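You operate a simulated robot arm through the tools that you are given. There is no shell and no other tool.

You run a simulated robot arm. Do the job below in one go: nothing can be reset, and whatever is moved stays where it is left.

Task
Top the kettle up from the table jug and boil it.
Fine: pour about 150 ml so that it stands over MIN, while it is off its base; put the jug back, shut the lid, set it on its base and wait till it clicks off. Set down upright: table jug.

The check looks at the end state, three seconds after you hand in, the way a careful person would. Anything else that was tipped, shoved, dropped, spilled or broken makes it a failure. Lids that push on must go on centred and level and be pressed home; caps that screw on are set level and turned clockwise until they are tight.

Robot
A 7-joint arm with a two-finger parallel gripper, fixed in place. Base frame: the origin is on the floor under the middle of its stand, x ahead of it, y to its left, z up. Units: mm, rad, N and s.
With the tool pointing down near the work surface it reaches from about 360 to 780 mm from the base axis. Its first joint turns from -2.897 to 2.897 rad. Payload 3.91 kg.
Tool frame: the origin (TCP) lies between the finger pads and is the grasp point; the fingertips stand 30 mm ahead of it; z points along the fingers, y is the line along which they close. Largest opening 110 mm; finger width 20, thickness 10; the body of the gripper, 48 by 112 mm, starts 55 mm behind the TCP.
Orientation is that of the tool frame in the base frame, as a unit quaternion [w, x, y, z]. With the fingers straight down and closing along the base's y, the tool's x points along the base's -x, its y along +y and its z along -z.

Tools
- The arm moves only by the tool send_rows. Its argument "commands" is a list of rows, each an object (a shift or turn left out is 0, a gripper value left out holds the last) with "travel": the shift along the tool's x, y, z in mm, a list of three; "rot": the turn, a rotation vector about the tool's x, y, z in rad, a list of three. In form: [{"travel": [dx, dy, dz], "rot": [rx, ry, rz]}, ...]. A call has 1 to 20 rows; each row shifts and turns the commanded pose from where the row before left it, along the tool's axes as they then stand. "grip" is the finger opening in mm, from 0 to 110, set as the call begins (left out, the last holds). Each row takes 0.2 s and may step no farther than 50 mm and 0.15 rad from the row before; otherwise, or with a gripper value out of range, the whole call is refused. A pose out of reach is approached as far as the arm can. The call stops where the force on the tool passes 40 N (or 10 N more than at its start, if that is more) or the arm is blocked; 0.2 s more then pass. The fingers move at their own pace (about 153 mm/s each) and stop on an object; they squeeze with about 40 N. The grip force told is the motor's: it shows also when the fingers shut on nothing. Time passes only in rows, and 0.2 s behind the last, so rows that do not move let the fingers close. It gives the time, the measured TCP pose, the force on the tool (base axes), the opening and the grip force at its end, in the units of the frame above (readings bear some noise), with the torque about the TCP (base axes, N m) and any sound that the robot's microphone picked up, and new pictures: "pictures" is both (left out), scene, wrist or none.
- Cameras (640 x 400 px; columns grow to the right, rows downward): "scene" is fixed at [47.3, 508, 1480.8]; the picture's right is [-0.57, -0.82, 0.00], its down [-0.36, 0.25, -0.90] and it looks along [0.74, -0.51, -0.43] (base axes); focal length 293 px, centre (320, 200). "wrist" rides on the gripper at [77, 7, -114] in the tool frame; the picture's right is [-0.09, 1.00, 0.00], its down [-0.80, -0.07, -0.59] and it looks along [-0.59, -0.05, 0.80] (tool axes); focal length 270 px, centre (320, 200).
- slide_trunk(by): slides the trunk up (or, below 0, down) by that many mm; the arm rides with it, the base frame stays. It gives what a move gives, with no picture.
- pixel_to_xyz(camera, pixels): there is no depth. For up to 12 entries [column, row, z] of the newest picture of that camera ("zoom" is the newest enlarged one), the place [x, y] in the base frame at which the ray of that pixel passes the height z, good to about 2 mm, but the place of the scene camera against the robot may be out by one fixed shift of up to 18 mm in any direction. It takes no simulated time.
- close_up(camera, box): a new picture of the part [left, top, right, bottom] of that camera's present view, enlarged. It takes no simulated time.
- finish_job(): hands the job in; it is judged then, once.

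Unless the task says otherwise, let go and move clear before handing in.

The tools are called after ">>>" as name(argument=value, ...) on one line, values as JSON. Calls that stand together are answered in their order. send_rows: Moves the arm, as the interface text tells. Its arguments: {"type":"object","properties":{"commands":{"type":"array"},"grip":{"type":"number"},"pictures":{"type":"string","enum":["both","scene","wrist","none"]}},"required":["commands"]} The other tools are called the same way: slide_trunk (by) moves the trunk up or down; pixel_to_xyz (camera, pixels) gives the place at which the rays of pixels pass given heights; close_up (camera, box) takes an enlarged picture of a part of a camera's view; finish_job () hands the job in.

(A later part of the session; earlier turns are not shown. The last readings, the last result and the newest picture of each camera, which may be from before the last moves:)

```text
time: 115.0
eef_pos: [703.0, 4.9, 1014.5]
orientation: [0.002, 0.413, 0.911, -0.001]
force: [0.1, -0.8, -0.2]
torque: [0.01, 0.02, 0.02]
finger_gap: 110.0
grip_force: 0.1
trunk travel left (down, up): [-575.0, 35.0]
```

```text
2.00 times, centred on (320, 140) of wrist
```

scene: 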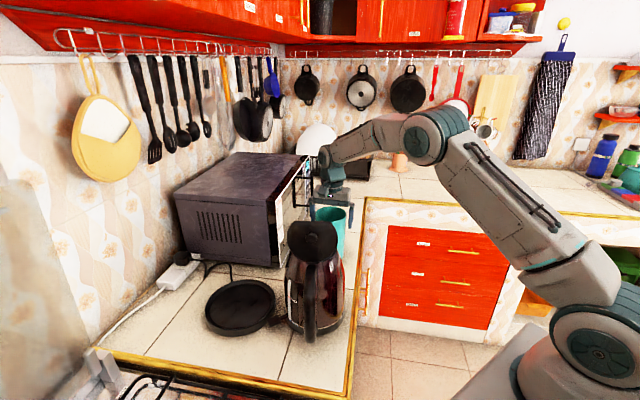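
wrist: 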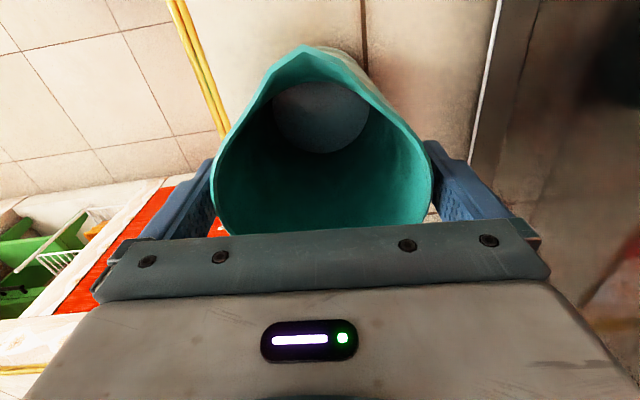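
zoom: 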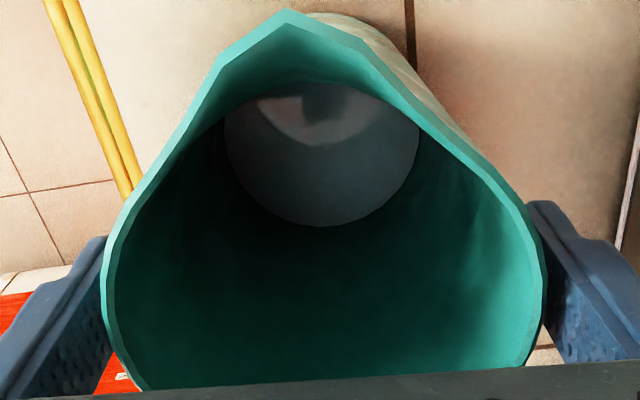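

The jug stands free and upright on the counter. I will raise the hand straight up clear of it and check.

>>> send_rows(commands=[{"travel": [0, 0, -10]}, {"travel": [0, 0, -15]}, {"travel": [0, 0, -25]}, {"travel": [0, 0, -40]}, {"travel": [0, 0, -45]}, {"travel": [0, 0, -45]}, {"travel": [0, 0, 0]}])

>>> close_up(camera="wrist", box=[220, 20, 420, 200])

>>> close_up(camera="scene", box=[270, 170, 380, 345])

```text
time: 116.6
eef_pos: [703.1, 4.6, 1194.1]
orientation: [0.001, 0.414, 0.91, -0.001]
force: [-0.2, -0.2, -0.4]
torque: [0.02, -0.03, 0.03]
finger_gap: 110.0
grip_force: 0.1
trunk travel left (down, up): [-575.0, 35.0]
```

scene: 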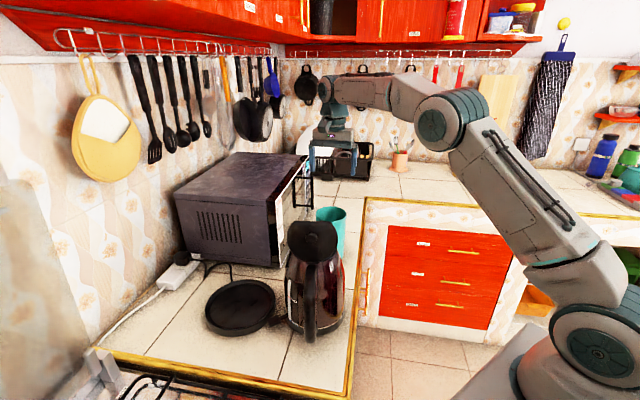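
wrist: 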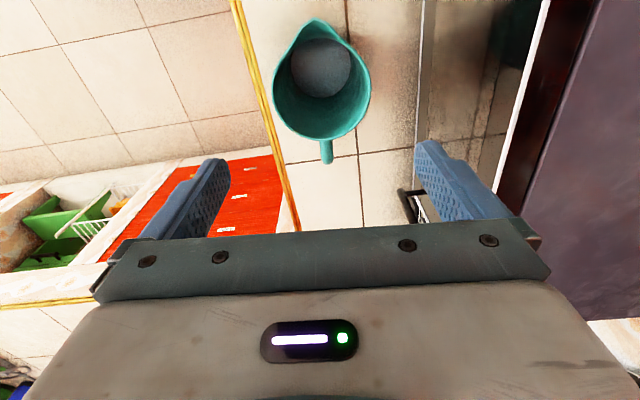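

```text
2.22 times, centred on (320, 110) of wrist
```

zoom: 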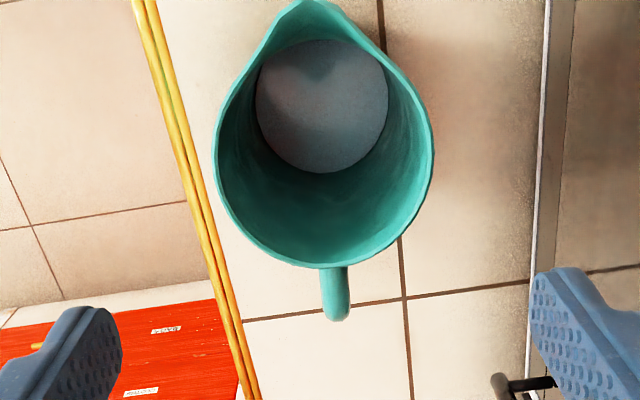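

```text
2.29 times, centred on (325, 258) of scene
```

zoom: 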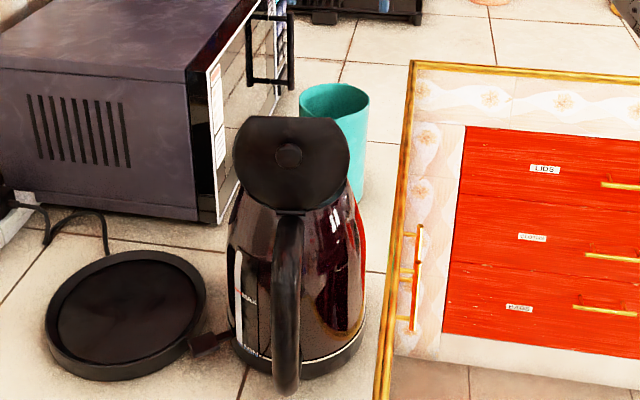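

The jug is back in place, upright, with its level visibly lower, and the counter is dry. Next is shutting the lid: I will swing around to the handle side, point the hand at the knob again, and reverse the opening arc.

>>> send_rows(commands=[{"travel": [0, 0, -50]}, {"travel": [0, 0, -50]}, {"rot": [0, 0, -0.0785]}, {"rot": [0, 0, -0.0785]}, {"travel": [44.4, 2.65, 0]}, {"travel": [44.4, 2.65, 0]}, {"travel": [44.4, 2.65, 0]}, {"travel": [44.4, 2.65, 0]}, {"travel": [44.4, 2.65, 0]}, {"travel": [44.4, 2.65, 0]}, {"travel": [44.4, 2.65, 0]}, {"travel": [44.4, 2.65, 0]}, {"travel": [44.4, 2.65, 0]}, {"travel": [0, 0, 0]}], grip=60)

>>> close_up(camera="wrist", box=[240, 40, 440, 200])

```text
time: 119.6
eef_pos: [411.6, 278.4, 1280.2]
orientation: [0.001, 0.341, 0.94, -0.001]
force: [-0.3, -0.4, 0.3]
torque: [0.01, 0.03, 0.0]
finger_gap: 59.9
grip_force: 0.3
out of reach, approached as far as the arm can: row 2
trunk travel left (down, up): [-575.0, 35.0]
```

scene: 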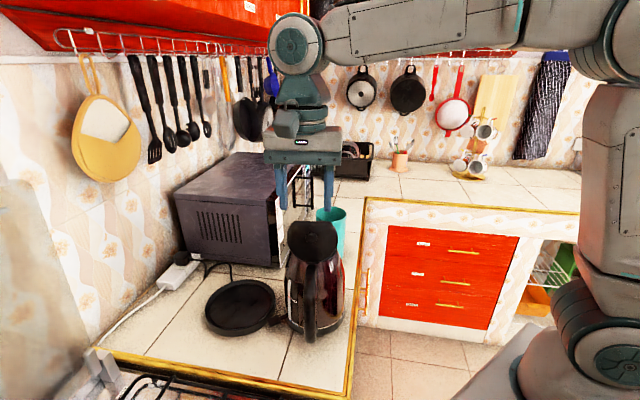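
wrist: 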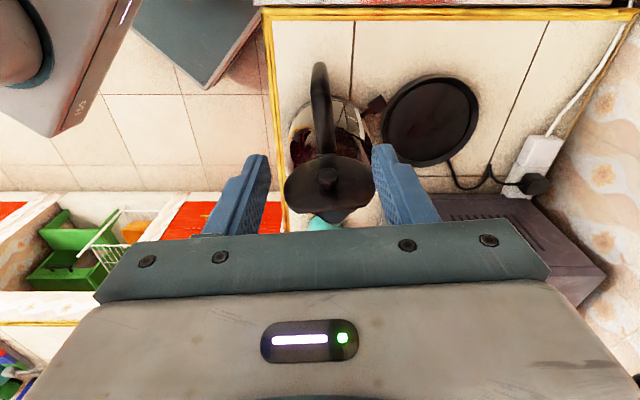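

```text
2.50 times, centred on (340, 120) of wrist
```

zoom: 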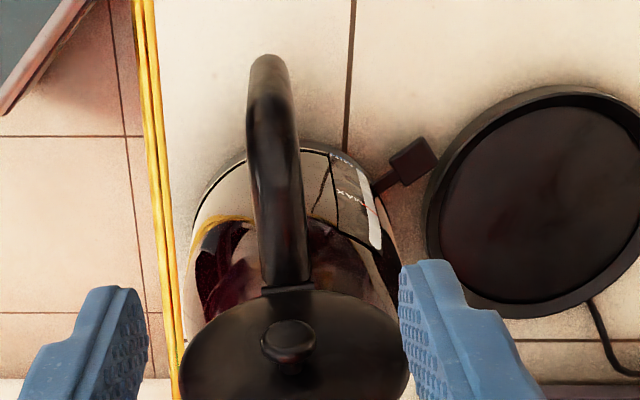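

The knob shows at about (327,176). I will read its position, assuming the heights from the geometry.

>>> pixel_to_xyz(camera="zoom", pixels=[[288, 335, 1140], [288, 335, 1146], [288, 335, 1152], [288, 291, 1074], [260, 293, 1074], [315, 289, 1074], [412, 160, 905], [266, 62, 1060], [266, 62, 1000], [285, 270, 1072]])

>>> close_up(camera="scene", box=[285, 210, 345, 280])

```text
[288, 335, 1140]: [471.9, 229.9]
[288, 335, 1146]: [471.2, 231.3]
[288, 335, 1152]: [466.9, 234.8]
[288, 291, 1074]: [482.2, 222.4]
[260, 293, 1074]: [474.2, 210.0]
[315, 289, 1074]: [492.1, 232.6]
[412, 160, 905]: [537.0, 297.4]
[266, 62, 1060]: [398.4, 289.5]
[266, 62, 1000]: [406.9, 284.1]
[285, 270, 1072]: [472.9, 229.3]
```

```text
5.71 times, centred on (315, 245) of scene
```

zoom: 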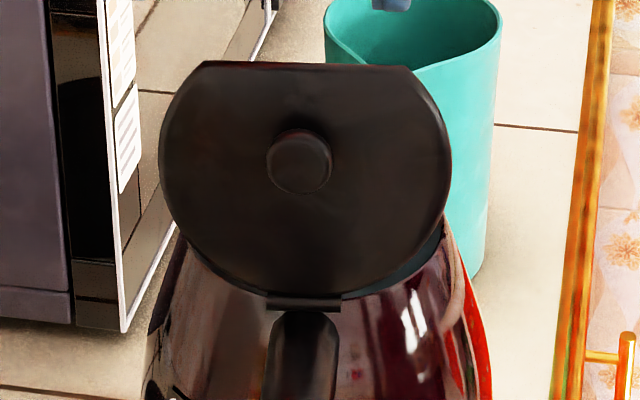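

The knob is near (474,229,1146) and the hinge near (483,221). I will approach at about 60° instead of horizontal, which keeps the wrist camera well above the kettle's handle. I will stop short of the knob to check alignment.

>>> send_rows(commands=[{"rot": [0, -0.1496, 0]}, {"rot": [0, -0.1496, 0]}, {"rot": [0, -0.1496, 0]}, {"rot": [0, -0.1496, 0]}, {"rot": [0, -0.1496, 0]}, {"rot": [0, -0.1496, 0]}, {"rot": [0, -0.1496, 0]}, {"travel": [25.3, 0.4, 20.6]}, {"travel": [25.3, 0.4, 20.6]}, {"travel": [25.3, 0.4, 20.6]}, {"travel": [0, 0, 0]}])

>>> close_up(camera="wrist", box=[200, 20, 440, 220])

>>> close_up(camera="scene", box=[270, 180, 370, 290])

```text
time: 122.0
eef_pos: [424.2, 269.1, 1182.4]
orientation: [0.471, 0.295, 0.814, -0.171]
force: [-0.8, -0.2, -0.2]
torque: [0.02, 0.0, 0.02]
finger_gap: 60.4
grip_force: 0.1
trunk travel left (down, up): [-575.0, 35.0]
```

scene: 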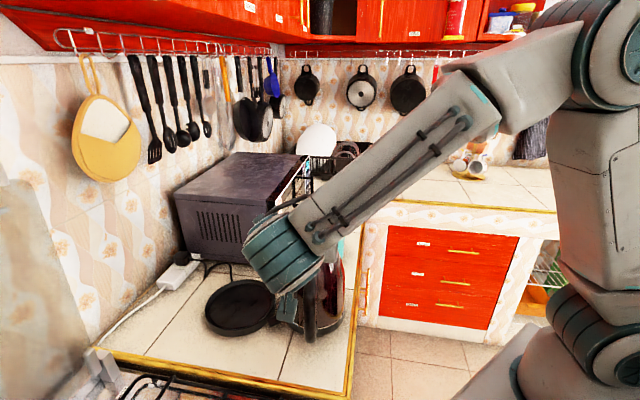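
wrist: 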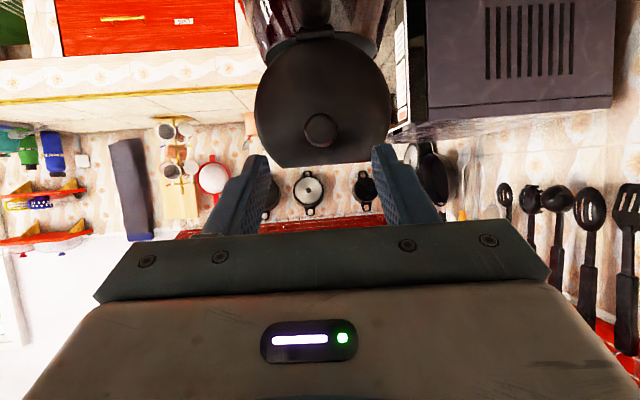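

```text
2.00 times, centred on (320, 120) of wrist
```

zoom: 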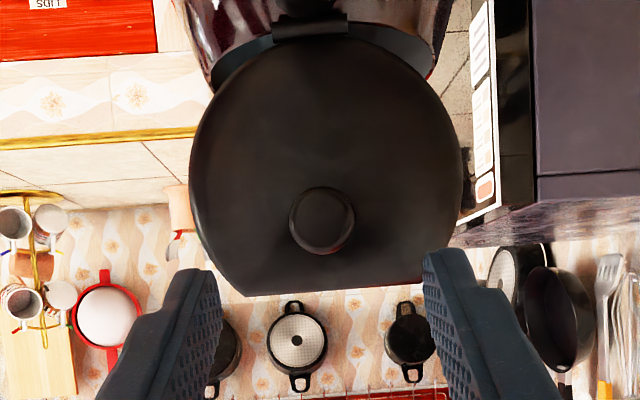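

```text
3.64 times, centred on (320, 235) of scene
```

zoom: 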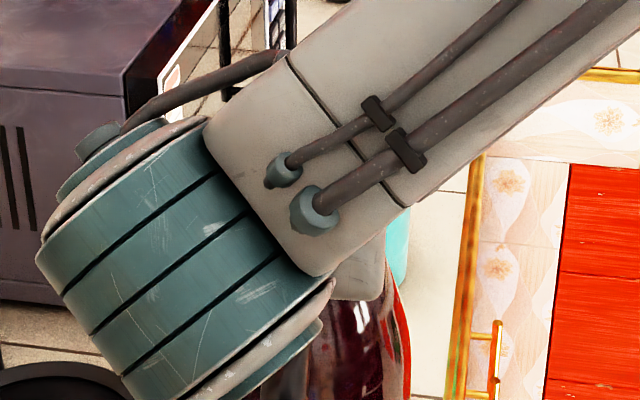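

The knob appears at (321,130), almost exactly on the tool's axis and about 70 mm ahead. I will advance so the fingertips flank it.

>>> send_rows(commands=[{"travel": [0, 0, 12]}, {"travel": [0, 0, 12]}, {"travel": [0, 0, 12]}, {"travel": [0, 0, 8]}, {"travel": [0, 0, 0]}])

>>> close_up(camera="wrist", box=[220, 40, 420, 220])

```text
time: 123.2
eef_pos: [452.2, 245.3, 1161.0]
orientation: [0.472, 0.295, 0.813, -0.171]
force: [-0.9, -0.4, 0.0]
torque: [0.05, -0.02, 0.02]
finger_gap: 60.0
grip_force: 0.0
trunk travel left (down, up): [-575.0, 35.0]
```

scene: 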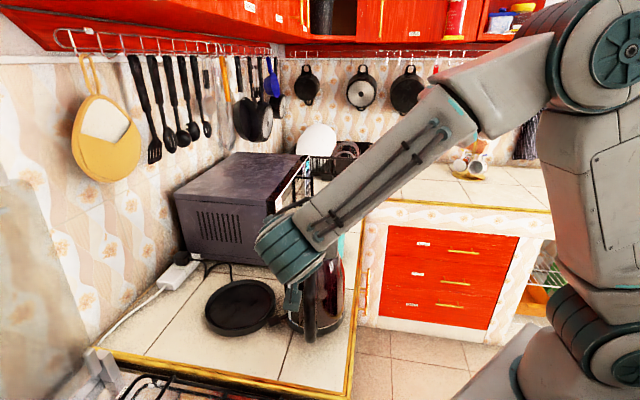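
wrist: 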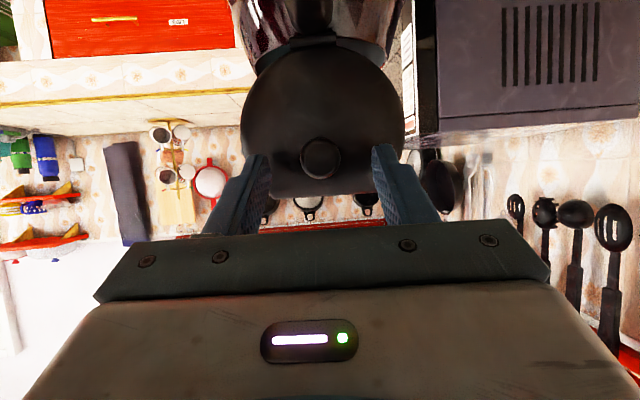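

```text
2.22 times, centred on (320, 130) of wrist
```

zoom: 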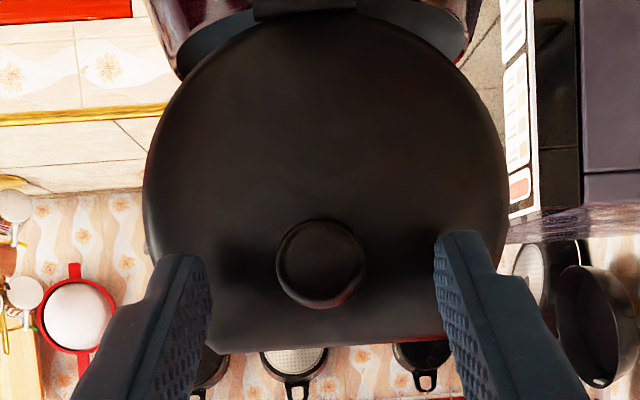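

The knob is about 30 mm ahead of the TCP, level with the fingertips. I will advance 8 mm more and close on it.

>>> send_rows(commands=[{"travel": [0, 0, 4]}, {"travel": [0, 0, 4]}, {"travel": [0, 0, 0]}], pictures="wrist")

>>> close_up(camera="wrist", box=[220, 40, 420, 220])

```text
time: 124.0
eef_pos: [458.2, 240.3, 1155.7]
orientation: [0.471, 0.295, 0.813, -0.171]
force: [-0.5, 0.0, -0.5]
torque: [-0.03, -0.01, 0.0]
finger_gap: 59.9
grip_force: 0.0
trunk travel left (down, up): [-575.0, 35.0]
```

wrist: 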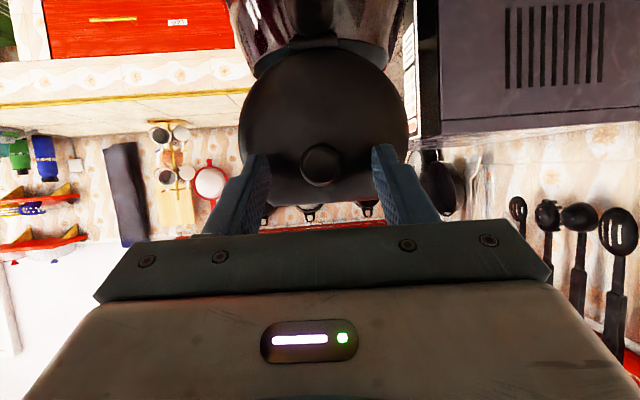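

```text
2.22 times, centred on (320, 130) of wrist
```

zoom: 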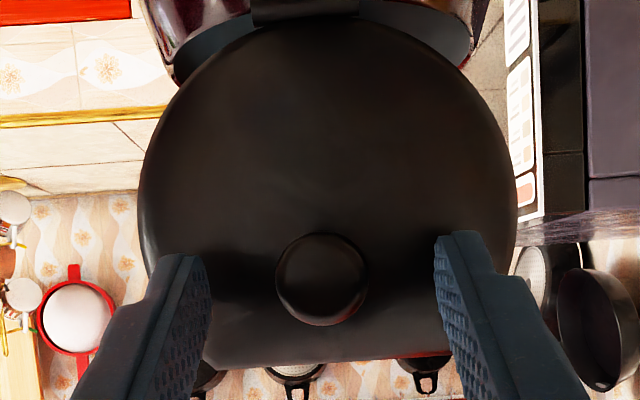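

The knob centre is now about 24 mm ahead, between the pads. I will close.

>>> send_rows(commands=[{"travel": [0, 0, 0]}, {"travel": [0, 0, 0]}, {"travel": [0, 0, 0]}], grip=15, pictures="wrist")

>>> close_up(camera="wrist", box=[220, 40, 420, 220])

```text
time: 124.8
eef_pos: [457.9, 240.8, 1156.1]
orientation: [0.471, 0.296, 0.813, -0.172]
force: [-0.2, 1.1, -0.1]
torque: [0.03, 0.03, -0.01]
finger_gap: 22.6
grip_force: 40.0
trunk travel left (down, up): [-575.0, 35.0]
```

wrist: 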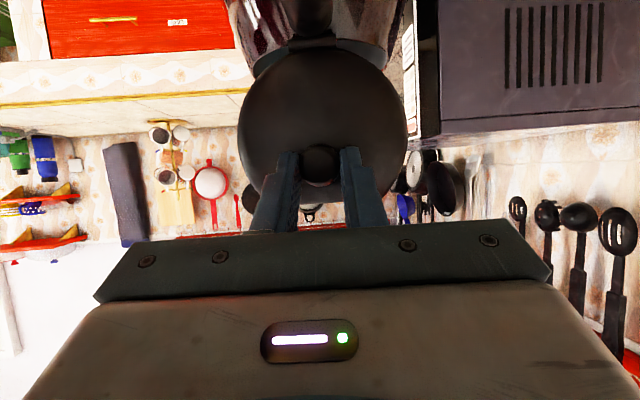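

```text
2.22 times, centred on (320, 130) of wrist
```

zoom: 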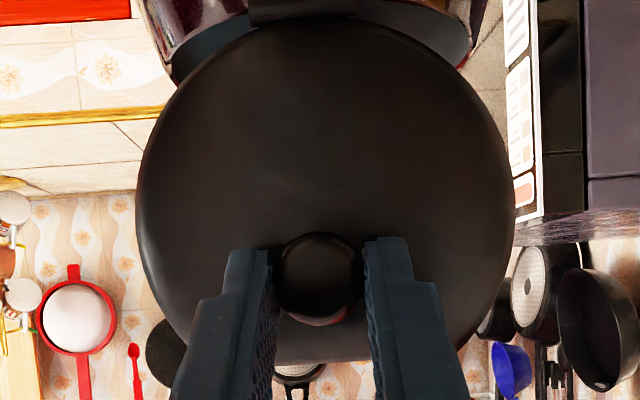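

The knob is held (22.6 mm), and the geometry gives a lid angle of about 84°. I will start the closing arc about the hinge and watch the forces.

>>> send_rows(commands=[{"travel": [-6.61, 0, 5.83], "rot": [0, 0.1, 0]}, {"travel": [-6.61, 0, 5.83], "rot": [0, 0.1, 0]}, {"travel": [-6.61, 0, 5.83], "rot": [0, 0.1, 0]}, {"travel": [0, 0, 0]}])

>>> close_up(camera="wrist", box=[220, 20, 420, 200])

>>> close_up(camera="scene", box=[270, 200, 370, 345])

```text
time: 125.8
eef_pos: [478.7, 224.7, 1162.7]
orientation: [0.343, 0.318, 0.875, -0.126]
force: [0.4, 0.3, -0.4]
torque: [-0.01, 0.01, 0.04]
finger_gap: 22.5
grip_force: 40.2
trunk travel left (down, up): [-575.0, 35.0]
```

scene: 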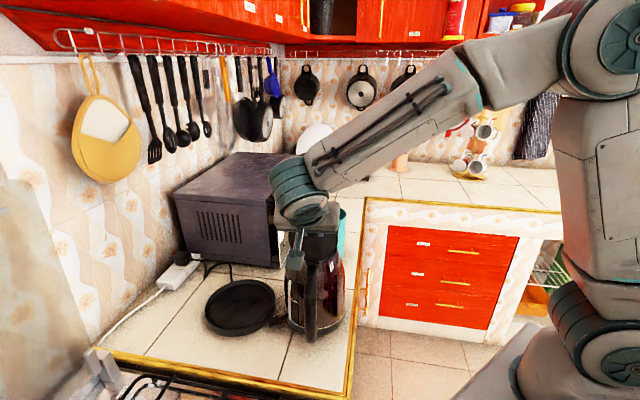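
wrist: 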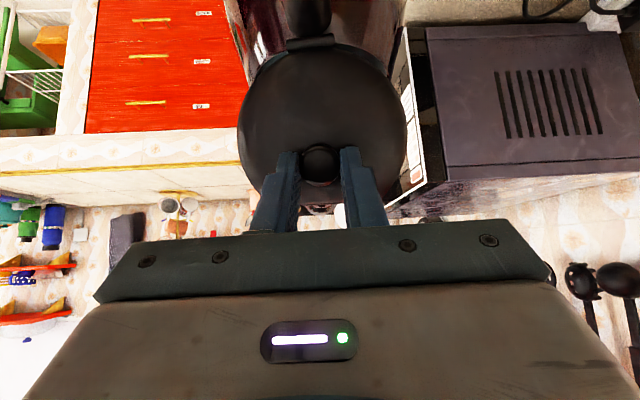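

```text
2.22 times, centred on (320, 110) of wrist
```

zoom: 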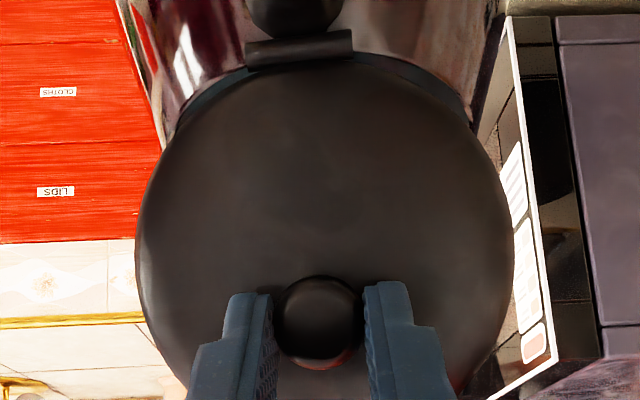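

```text
2.76 times, centred on (320, 272) of scene
```

zoom: 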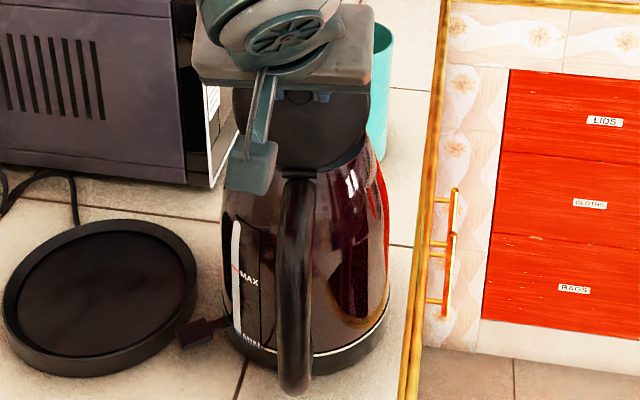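

The lid follows with practically no force. I will continue the arc.

>>> send_rows(commands=[{"travel": [-6.61, 0, 5.83], "rot": [0, 0.1, 0]}, {"travel": [-6.61, 0, 5.83], "rot": [0, 0.1, 0]}, {"travel": [-6.61, 0, 5.83], "rot": [0, 0.1, 0]}, {"travel": [-6.61, 0, 5.83], "rot": [0, 0.1, 0]}, {"travel": [0, 0, 0]}], pictures="none")

>>> send_rows(commands=[{"travel": [-6.61, 0, 5.83], "rot": [0, 0.1, 0]}, {"travel": [-6.61, 0, 5.83], "rot": [0, 0.1, 0]}, {"travel": [-6.61, 0, 5.83], "rot": [0, 0.1, 0]}, {"travel": [0, 0, 0]}])

>>> close_up(camera="wrist", box=[220, 0, 420, 200])

>>> close_up(camera="scene", box=[270, 200, 370, 345])

```text
time: 127.0
eef_pos: [504.8, 203.4, 1158.3]
orientation: [0.163, 0.337, 0.925, -0.059]
force: [0.6, 0.0, 0.5]
torque: [-0.13, -0.14, -0.03]
finger_gap: 22.5
grip_force: 40.3
trunk travel left (down, up): [-575.0, 35.0]
```

```text
time: 128.0
eef_pos: [523.2, 188.1, 1146.9]
orientation: [0.023, 0.341, 0.94, -0.009]
force: [-0.2, 2.1, -0.4]
torque: [-0.07, -0.19, 0.0]
finger_gap: 22.6
grip_force: 39.6
trunk travel left (down, up): [-575.0, 35.0]
```

scene: 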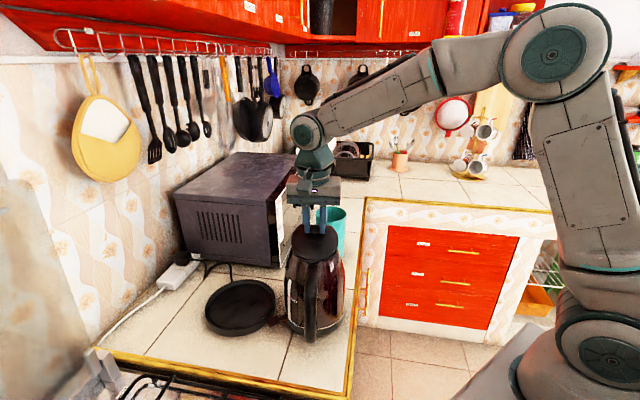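
wrist: 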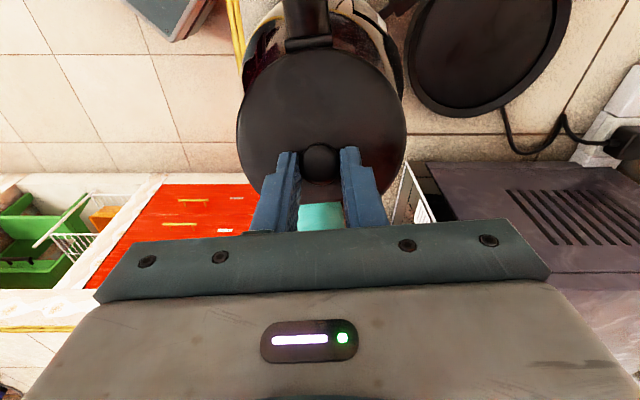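

```text
2.00 times, centred on (320, 100) of wrist
```

zoom: 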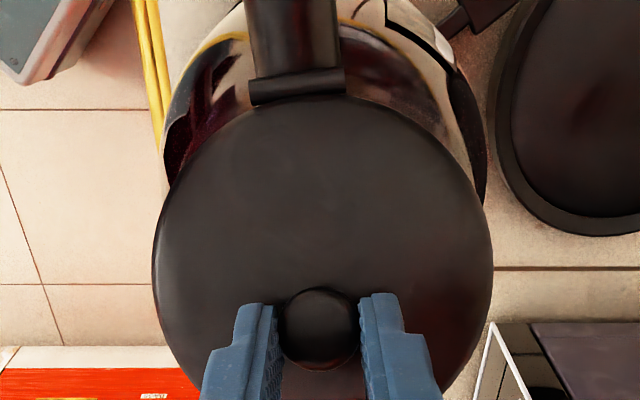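

```text
2.76 times, centred on (320, 272) of scene
```

zoom: 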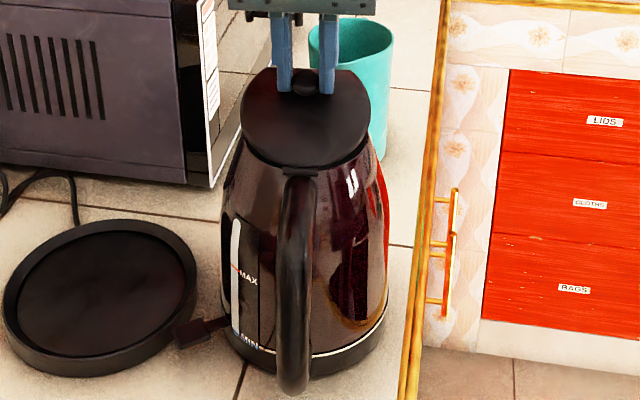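

The lid is about 26° from closed. I will level the hand and follow the last part of the arc down, letting the knob pivot between the pads.

>>> send_rows(commands=[{"rot": [0, 0.047, 0]}, {"travel": [-3.5, 0, 4.5]}, {"travel": [-3.5, 0, 4.6]}, {"travel": [-2.7, 0, 5]}, {"travel": [-2.7, 0, 5.1]}, {"travel": [0, 0, 0]}])

>>> close_up(camera="scene", box=[285, 205, 345, 265])

```text
time: 129.4
eef_pos: [532.4, 179.0, 1127.7]
orientation: [0.003, 0.342, 0.94, 0.0]
force: [5.2, 2.9, 17.1]
torque: [0.73, 0.71, -0.01]
finger_gap: 22.7
grip_force: 39.8
trunk travel left (down, up): [-575.0, 35.0]
```

scene: 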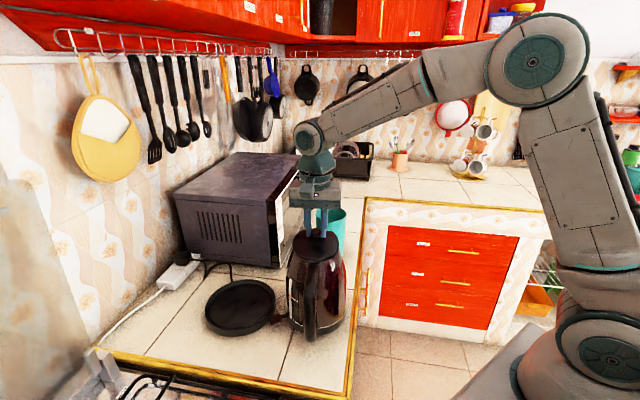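
wrist: 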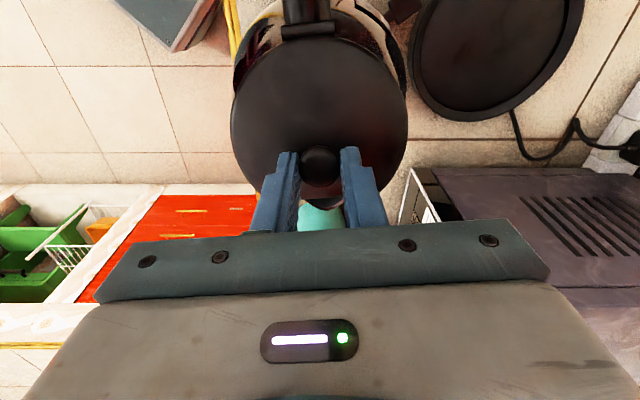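

```text
6.67 times, centred on (315, 235) of scene
```

zoom: 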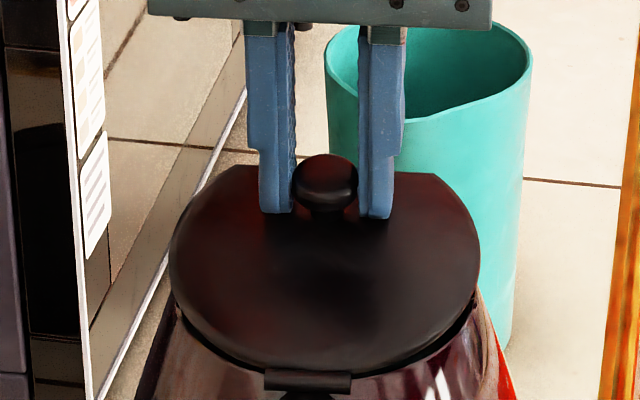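

The lid is nearly shut, but the gripped knob resists pivoting (17 N, about 1 Nm). I will ease up 3 mm, let go, and finish by pressing from above instead.

>>> send_rows(commands=[{"travel": [0, 0, -3]}, {"travel": [0, 0, 0]}], pictures="none")

>>> send_rows(commands=[{"travel": [0, 0, 0]}, {"travel": [0, 0, 0]}, {"travel": [0, 0, 0]}], grip=50)

>>> close_up(camera="scene", box=[285, 205, 345, 265])

```text
time: 130.0
eef_pos: [531.4, 179.2, 1129.0]
orientation: [0.0, 0.341, 0.94, -0.003]
force: [-0.1, 0.2, -8.8]
torque: [-0.44, -0.36, -0.03]
finger_gap: 22.7
grip_force: 40.1
trunk travel left (down, up): [-575.0, 35.0]
```

```text
time: 130.8
eef_pos: [531.8, 179.6, 1129.8]
orientation: [0.001, 0.341, 0.94, -0.001]
force: [-0.4, -0.5, 0.1]
torque: [0.01, 0.0, -0.01]
finger_gap: 50.1
grip_force: 0.2
trunk travel left (down, up): [-575.0, 35.0]
```

scene: 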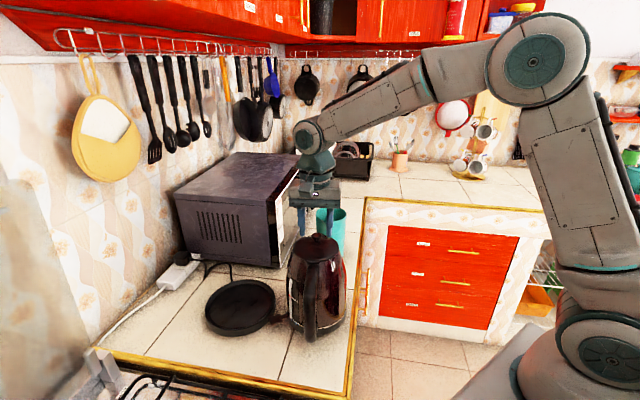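
wrist: 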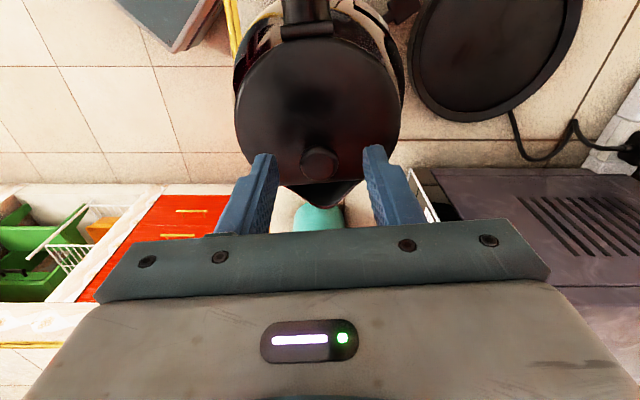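

```text
6.67 times, centred on (315, 235) of scene
```

zoom: 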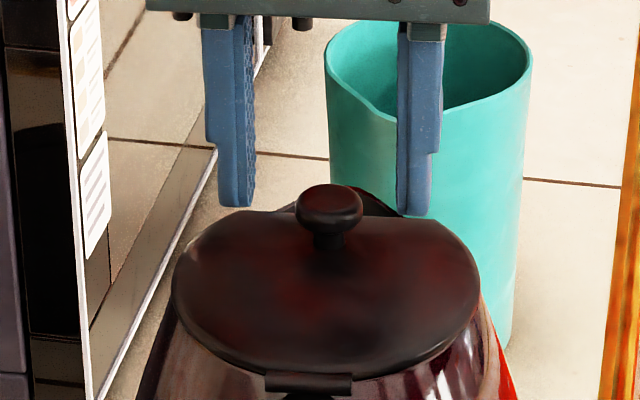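

The lid has dropped shut, with the spout notch visible again past the knob. I will raise slightly, close the fingers and press down on the knob to seat it firmly.

>>> send_rows(commands=[{"travel": [0, 0, -15]}, {"travel": [0, 0, -15]}, {"travel": [-4.6, 0, 0]}, {"travel": [0, 0, 0]}], pictures="none")

>>> send_rows(commands=[{"travel": [0, 0, 0]}, {"travel": [0, 0, 0]}, {"travel": [0, 0, 10]}, {"travel": [0, 0, 8]}, {"travel": [0, 0, 3]}, {"travel": [0, 0, 0]}], grip=0)

>>> close_up(camera="scene", box=[285, 205, 345, 265])

```text
time: 131.8
eef_pos: [536.3, 176.1, 1160.5]
orientation: [0.001, 0.341, 0.94, -0.001]
force: [0.4, -0.3, 0.2]
torque: [-0.01, 0.01, 0.02]
finger_gap: 50.1
grip_force: 0.1
trunk travel left (down, up): [-575.0, 35.0]
```

```text
time: 133.2
eef_pos: [535.7, 176.7, 1139.7]
orientation: [0.001, 0.342, 0.94, -0.001]
force: [1.1, 0.5, 0.4]
torque: [-0.01, 0.0, -0.02]
finger_gap: 0.0
grip_force: 37.9
trunk travel left (down, up): [-575.0, 35.0]
```

scene: 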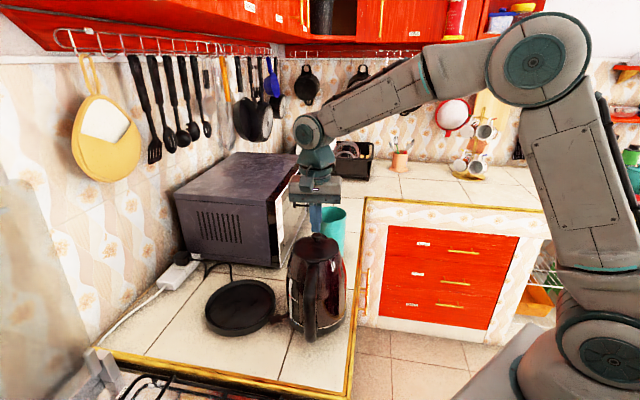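
wrist: 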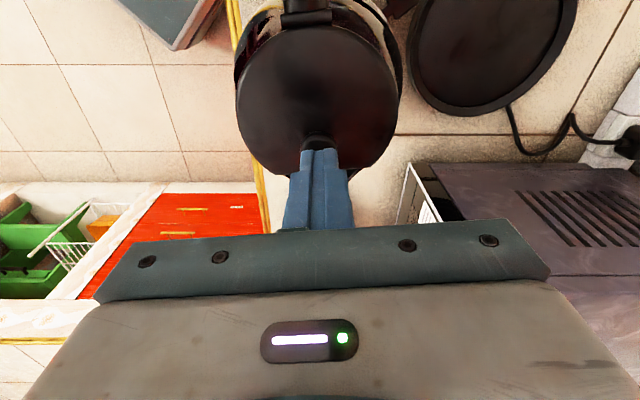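

```text
6.67 times, centred on (315, 235) of scene
```

zoom: 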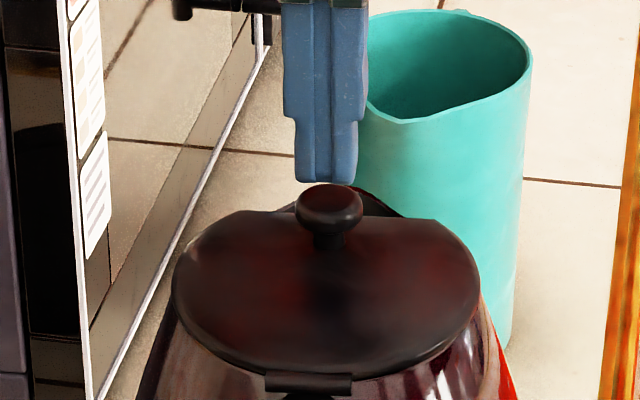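

The closed fingertips are a few millimetres above the knob, on its centre. I will press down in small steps until I feel about 20 N.

>>> send_rows(commands=[{"travel": [0, 0, 3]}, {"travel": [0, 0, 3]}, {"travel": [0, 0, 2]}, {"travel": [0, 0, 0]}], pictures="none")

>>> send_rows(commands=[{"travel": [0, 0, 2]}, {"travel": [0, 0, 0]}], pictures="none")

>>> send_rows(commands=[{"travel": [0, 0, 2]}, {"travel": [0, 0, 0]}], pictures="none")

```text
time: 134.2
eef_pos: [535.5, 176.3, 1131.4]
orientation: [0.001, 0.341, 0.94, 0.0]
force: [0.4, 0.2, -0.4]
torque: [-0.01, 0.01, 0.03]
finger_gap: 0.0
grip_force: 37.7
trunk travel left (down, up): [-575.0, 35.0]
```

```text
time: 134.8
eef_pos: [536.2, 176.0, 1131.3]
orientation: [0.002, 0.341, 0.94, 0.0]
force: [2.1, 0.7, 9.6]
torque: [-0.02, -0.05, 0.02]
finger_gap: 0.0
grip_force: 37.5
trunk travel left (down, up): [-575.0, 35.0]
```

```text
time: 135.4
eef_pos: [536.1, 176.5, 1129.7]
orientation: [0.005, 0.341, 0.94, 0.002]
force: [7.0, 0.3, 27.4]
torque: [0.08, -0.21, 0.07]
finger_gap: 0.0
grip_force: 37.7
trunk travel left (down, up): [-575.0, 35.0]
```

The lid was pressed with 27 N and is rigidly home. Next is the kettle's handle: I will raise the hand and go to a side viewpoint over the counter's front edge to see its profile before choosing a grip.

>>> send_rows(commands=[{"travel": [0, 0, -20]}, {"travel": [0, 0, -45]}, {"travel": [0, 0, -45]}, {"travel": [22.5, -18.5, 0]}, {"travel": [22.5, -18.5, 0]}, {"travel": [22.5, -18.5, 0]}, {"travel": [22.5, -18.5, 0]}, {"travel": [22.5, -18.5, 0]}, {"travel": [22.5, -18.5, 0]}, {"travel": [0, 0, 0]}], pictures="none")

>>> send_rows(commands=[{"rot": [0, 0, -0.143]}, {"rot": [0, 0, -0.143]}, {"rot": [0, 0, -0.143]}, {"rot": [0, 0, -0.143]}, {"rot": [0, 0, -0.143]}, {"rot": [0, 0, -0.143]}, {"rot": [0, 0, -0.143]}, {"rot": [0, 0, -0.143]}, {"rot": [0, 0, -0.143]}, {"rot": [0, 0, -0.143]}, {"rot": [0, 0, -0.143]}, {"rot": [0, -0.125, 0]}, {"rot": [0, -0.125, 0]}, {"rot": [0, -0.125, 0]}, {"rot": [0, -0.125, 0]}, {"travel": [0, 0, 0]}])

```text
time: 137.6
eef_pos: [360.3, 178.1, 1235.5]
orientation: [0.002, 0.341, 0.94, 0.0]
force: [0.0, 0.7, 0.4]
torque: [-0.05, 0.03, -0.03]
finger_gap: 0.0
grip_force: 37.7
trunk travel left (down, up): [-575.0, 35.0]
```

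```text
time: 141.0
eef_pos: [360.6, 177.4, 1237.0]
orientation: [0.224, -0.412, 0.877, 0.104]
force: [-0.7, 0.1, 0.2]
torque: [0.01, -0.01, -0.04]
finger_gap: 0.2
grip_force: 37.6
trunk travel left (down, up): [-575.0, 35.0]
```

scene: 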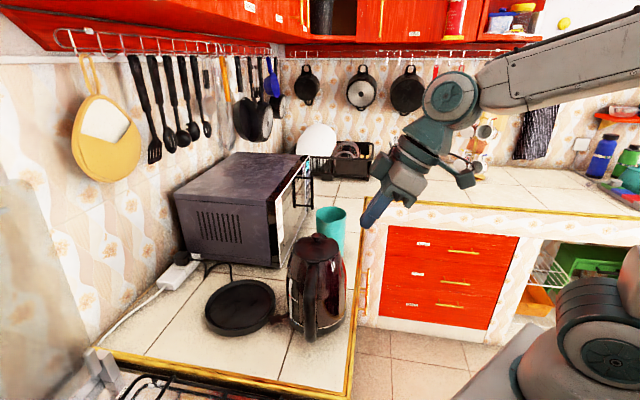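
wrist: 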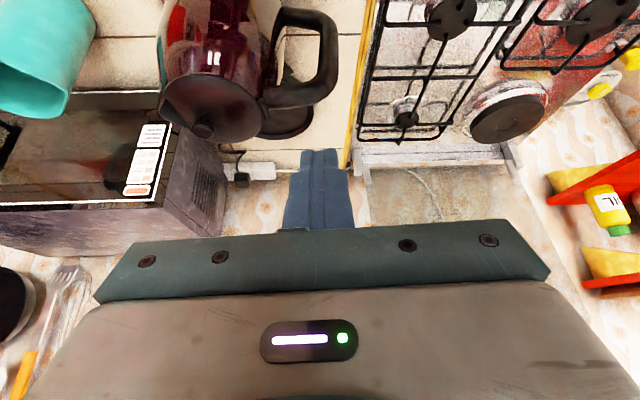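

This side view shows the handle's profile: a top bar running out from the hinge, then a bend at (330,60) and the grip going down. I will zoom in.

>>> close_up(camera="wrist", box=[150, 0, 360, 160])

>>> close_up(camera="scene", box=[270, 210, 370, 350])

```text
2.50 times, centred on (255, 80) of wrist
```

zoom: 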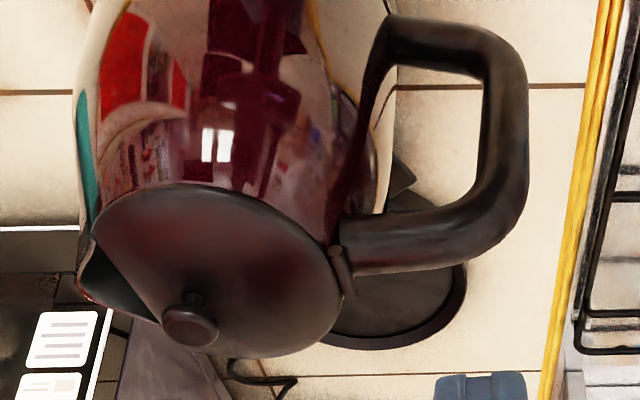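

```text
2.86 times, centred on (320, 280) of scene
```

zoom: 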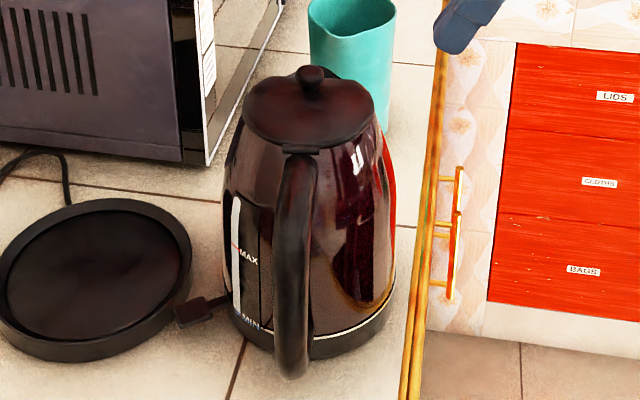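

The handle is a closed D: a roughly level top bar about 20 mm thick, an outer grip, and a bottom bar. The best hold is with the fingers lying along the top bar, giving a long contact that resists tipping. I will work out the bar's coordinates in the handle plane.

>>> pixel_to_xyz(camera="zoom", pixels=[[345, 272, 1000], [345, 272, 1080], [420, 270, 1000], [420, 270, 1080], [490, 245, 1000], [490, 245, 1080], [528, 160, 940], [528, 160, 1060], [400, 210, 1000], [400, 210, 1080], [465, 190, 1000], [465, 190, 1080]])

>>> pixel_to_xyz(camera="wrist", pixels=[[202, 131.5, 1080], [202, 131.5, 1110]])

```text
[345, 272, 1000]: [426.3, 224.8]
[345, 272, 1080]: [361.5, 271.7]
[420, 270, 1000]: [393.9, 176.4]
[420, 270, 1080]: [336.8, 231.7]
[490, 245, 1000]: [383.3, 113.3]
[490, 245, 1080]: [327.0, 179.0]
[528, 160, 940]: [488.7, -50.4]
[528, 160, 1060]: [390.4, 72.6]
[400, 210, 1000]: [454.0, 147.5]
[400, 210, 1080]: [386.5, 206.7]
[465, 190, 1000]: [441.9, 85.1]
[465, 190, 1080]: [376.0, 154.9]
```

```text
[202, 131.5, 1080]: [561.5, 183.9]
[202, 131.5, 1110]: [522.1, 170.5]
```

Those came from the scene zoom by mistake. I will repeat them with wrist pixels.

>>> pixel_to_xyz(camera="wrist", pixels=[[265, 108.8, 1000], [265, 108.8, 1080], [295, 108, 1000], [295, 108, 1080], [323, 98, 1000], [323, 98, 1080], [338.2, 64, 940], [338.2, 64, 1060], [287, 84, 1000], [287, 84, 1080], [313, 76, 1000], [313, 76, 1080]])

>>> pixel_to_xyz(camera="wrist", pixels=[[331, 28, 900], [331, 28, 1000], [302, 8, 900], [302, 8, 1000], [319, 45, 900], [319, 45, 1000], [307, 26, 900], [307, 26, 1000], [203, 131, 1080], [203, 131, 1110]])

```text
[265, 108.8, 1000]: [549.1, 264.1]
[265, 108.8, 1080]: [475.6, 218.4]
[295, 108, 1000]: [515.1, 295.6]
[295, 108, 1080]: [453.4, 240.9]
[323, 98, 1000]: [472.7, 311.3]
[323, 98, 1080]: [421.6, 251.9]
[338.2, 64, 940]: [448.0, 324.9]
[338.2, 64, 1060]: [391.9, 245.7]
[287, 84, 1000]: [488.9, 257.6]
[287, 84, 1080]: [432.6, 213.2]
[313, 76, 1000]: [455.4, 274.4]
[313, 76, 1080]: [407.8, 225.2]
```

```text
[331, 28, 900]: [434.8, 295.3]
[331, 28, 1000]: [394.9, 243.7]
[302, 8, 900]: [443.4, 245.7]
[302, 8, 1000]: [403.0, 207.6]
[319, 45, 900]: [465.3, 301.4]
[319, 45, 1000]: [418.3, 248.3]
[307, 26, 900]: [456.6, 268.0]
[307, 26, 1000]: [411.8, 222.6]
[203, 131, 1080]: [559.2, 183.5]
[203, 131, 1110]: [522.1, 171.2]
```

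The handle plane geometry comes out as follows: the top bar runs from the hinge at z≈1057 (30 mm out) to z≈1048 (60 mm out), and the outer face is 90 mm out. I will lower the viewpoint for a flatter, more accurate side view of it.

>>> send_rows(commands=[{"travel": [20.4, 0, 37.3]}, {"travel": [20.4, 0, 37.3]}, {"travel": [20.4, 0, 37.3]}, {"travel": [15, 0, 27.4]}, {"travel": [0, 0, 0]}])

>>> close_up(camera="wrist", box=[100, 0, 400, 240])

```text
time: 142.2
eef_pos: [361.5, 177.2, 1078.9]
orientation: [0.225, -0.411, 0.877, 0.104]
force: [0.8, -0.3, -0.1]
torque: [0.01, 0.0, 0.01]
finger_gap: 0.1
grip_force: 37.7
trunk travel left (down, up): [-575.0, 35.0]
```

scene: 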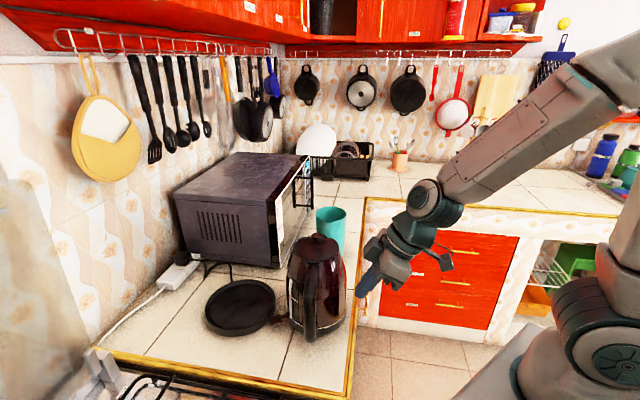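
wrist: 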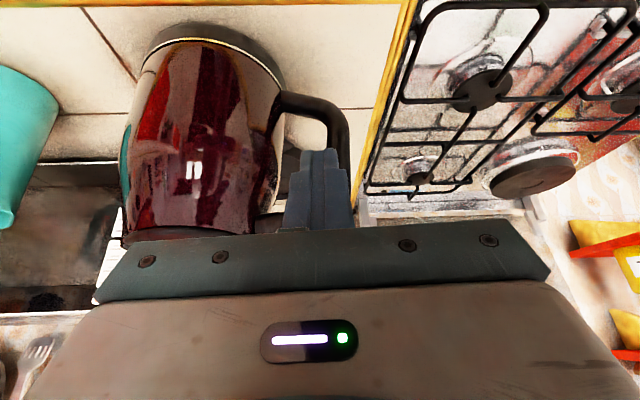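

```text
1.67 times, centred on (250, 120) of wrist
```

zoom: 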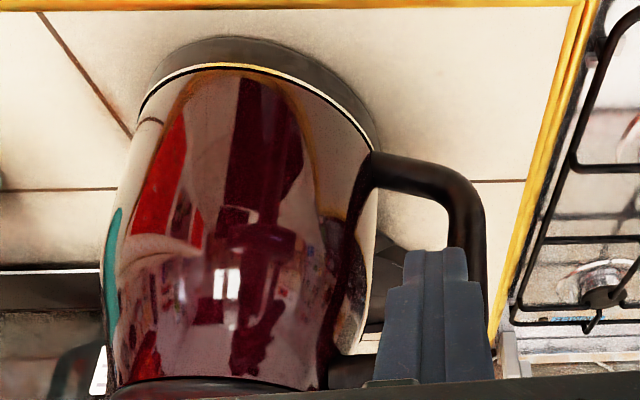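

The fingers hide the top bar. I will open them to clear the view and tilt a little more for a near-horizontal look.

>>> send_rows(commands=[{"rot": [0, -0.13, 0]}, {"rot": [0, -0.13, 0]}, {"rot": [0, -0.13, 0]}, {"travel": [0, 0, 0]}, {"travel": [0, 0, 0]}], grip=110, pictures="wrist")

>>> close_up(camera="wrist", box=[120, 20, 400, 230])

```text
time: 143.4
eef_pos: [415.6, 196.3, 1103.6]
orientation: [0.389, -0.384, 0.817, 0.181]
force: [-0.3, -0.2, -0.2]
torque: [-0.02, 0.03, 0.06]
finger_gap: 109.8
grip_force: 0.0
out of reach, approached as far as the arm can: row 1, 2, 3
trunk travel left (down, up): [-575.0, 35.0]
```

wrist: 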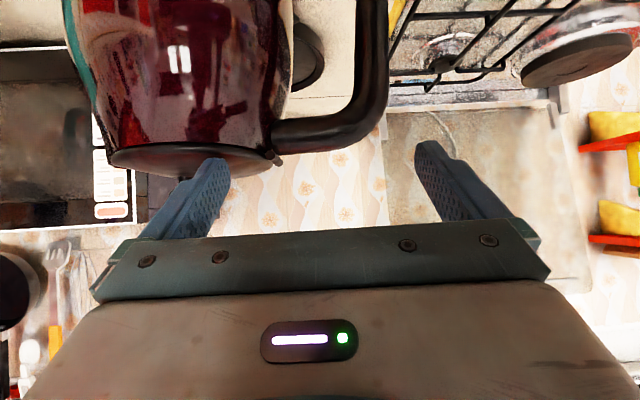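

```text
1.90 times, centred on (260, 125) of wrist
```

zoom: 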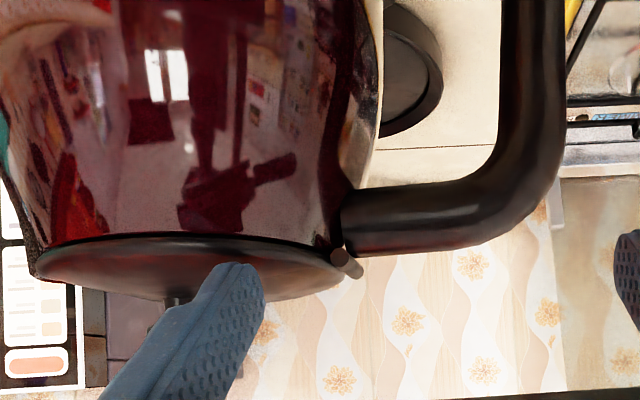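

The side view is excellent, but the arm reached its limit and drifted towards the kettle. The left finger is close to the lid, though there is no contact. I will measure the bar quickly from this picture and then back away upward.

>>> pixel_to_xyz(camera="wrist", pixels=[[276, 120, 1030], [276, 120, 1070], [277, 154, 1030], [277, 154, 1070], [328.4, 117, 1030], [328.4, 117, 1070], [328.4, 150, 1030], [328.4, 150, 1070], [384, 120, 1000], [384, 120, 1060], [390, 51, 950], [390, 51, 1030]])

>>> pixel_to_xyz(camera="wrist", pixels=[[275.8, 157.6, 1050], [275.8, 157.6, 1080], [350, 106.6, 1000], [350, 106.6, 1060], [356, 51, 950], [356, 51, 1030], [365, 140, 1030], [365, 140, 1070]])

```text
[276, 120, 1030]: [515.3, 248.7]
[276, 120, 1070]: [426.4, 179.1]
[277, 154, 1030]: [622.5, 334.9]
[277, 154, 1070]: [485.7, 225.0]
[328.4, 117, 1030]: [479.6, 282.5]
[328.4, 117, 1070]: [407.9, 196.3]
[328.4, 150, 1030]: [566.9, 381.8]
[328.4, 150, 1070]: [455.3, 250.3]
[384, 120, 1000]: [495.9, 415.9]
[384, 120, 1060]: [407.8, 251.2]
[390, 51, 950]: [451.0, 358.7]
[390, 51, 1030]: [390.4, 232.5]
```

```text
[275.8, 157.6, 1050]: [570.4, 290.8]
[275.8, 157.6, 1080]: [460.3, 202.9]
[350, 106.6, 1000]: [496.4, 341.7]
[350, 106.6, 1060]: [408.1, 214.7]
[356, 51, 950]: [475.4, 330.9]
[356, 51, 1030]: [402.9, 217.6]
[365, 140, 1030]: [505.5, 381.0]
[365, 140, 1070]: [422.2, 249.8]
```

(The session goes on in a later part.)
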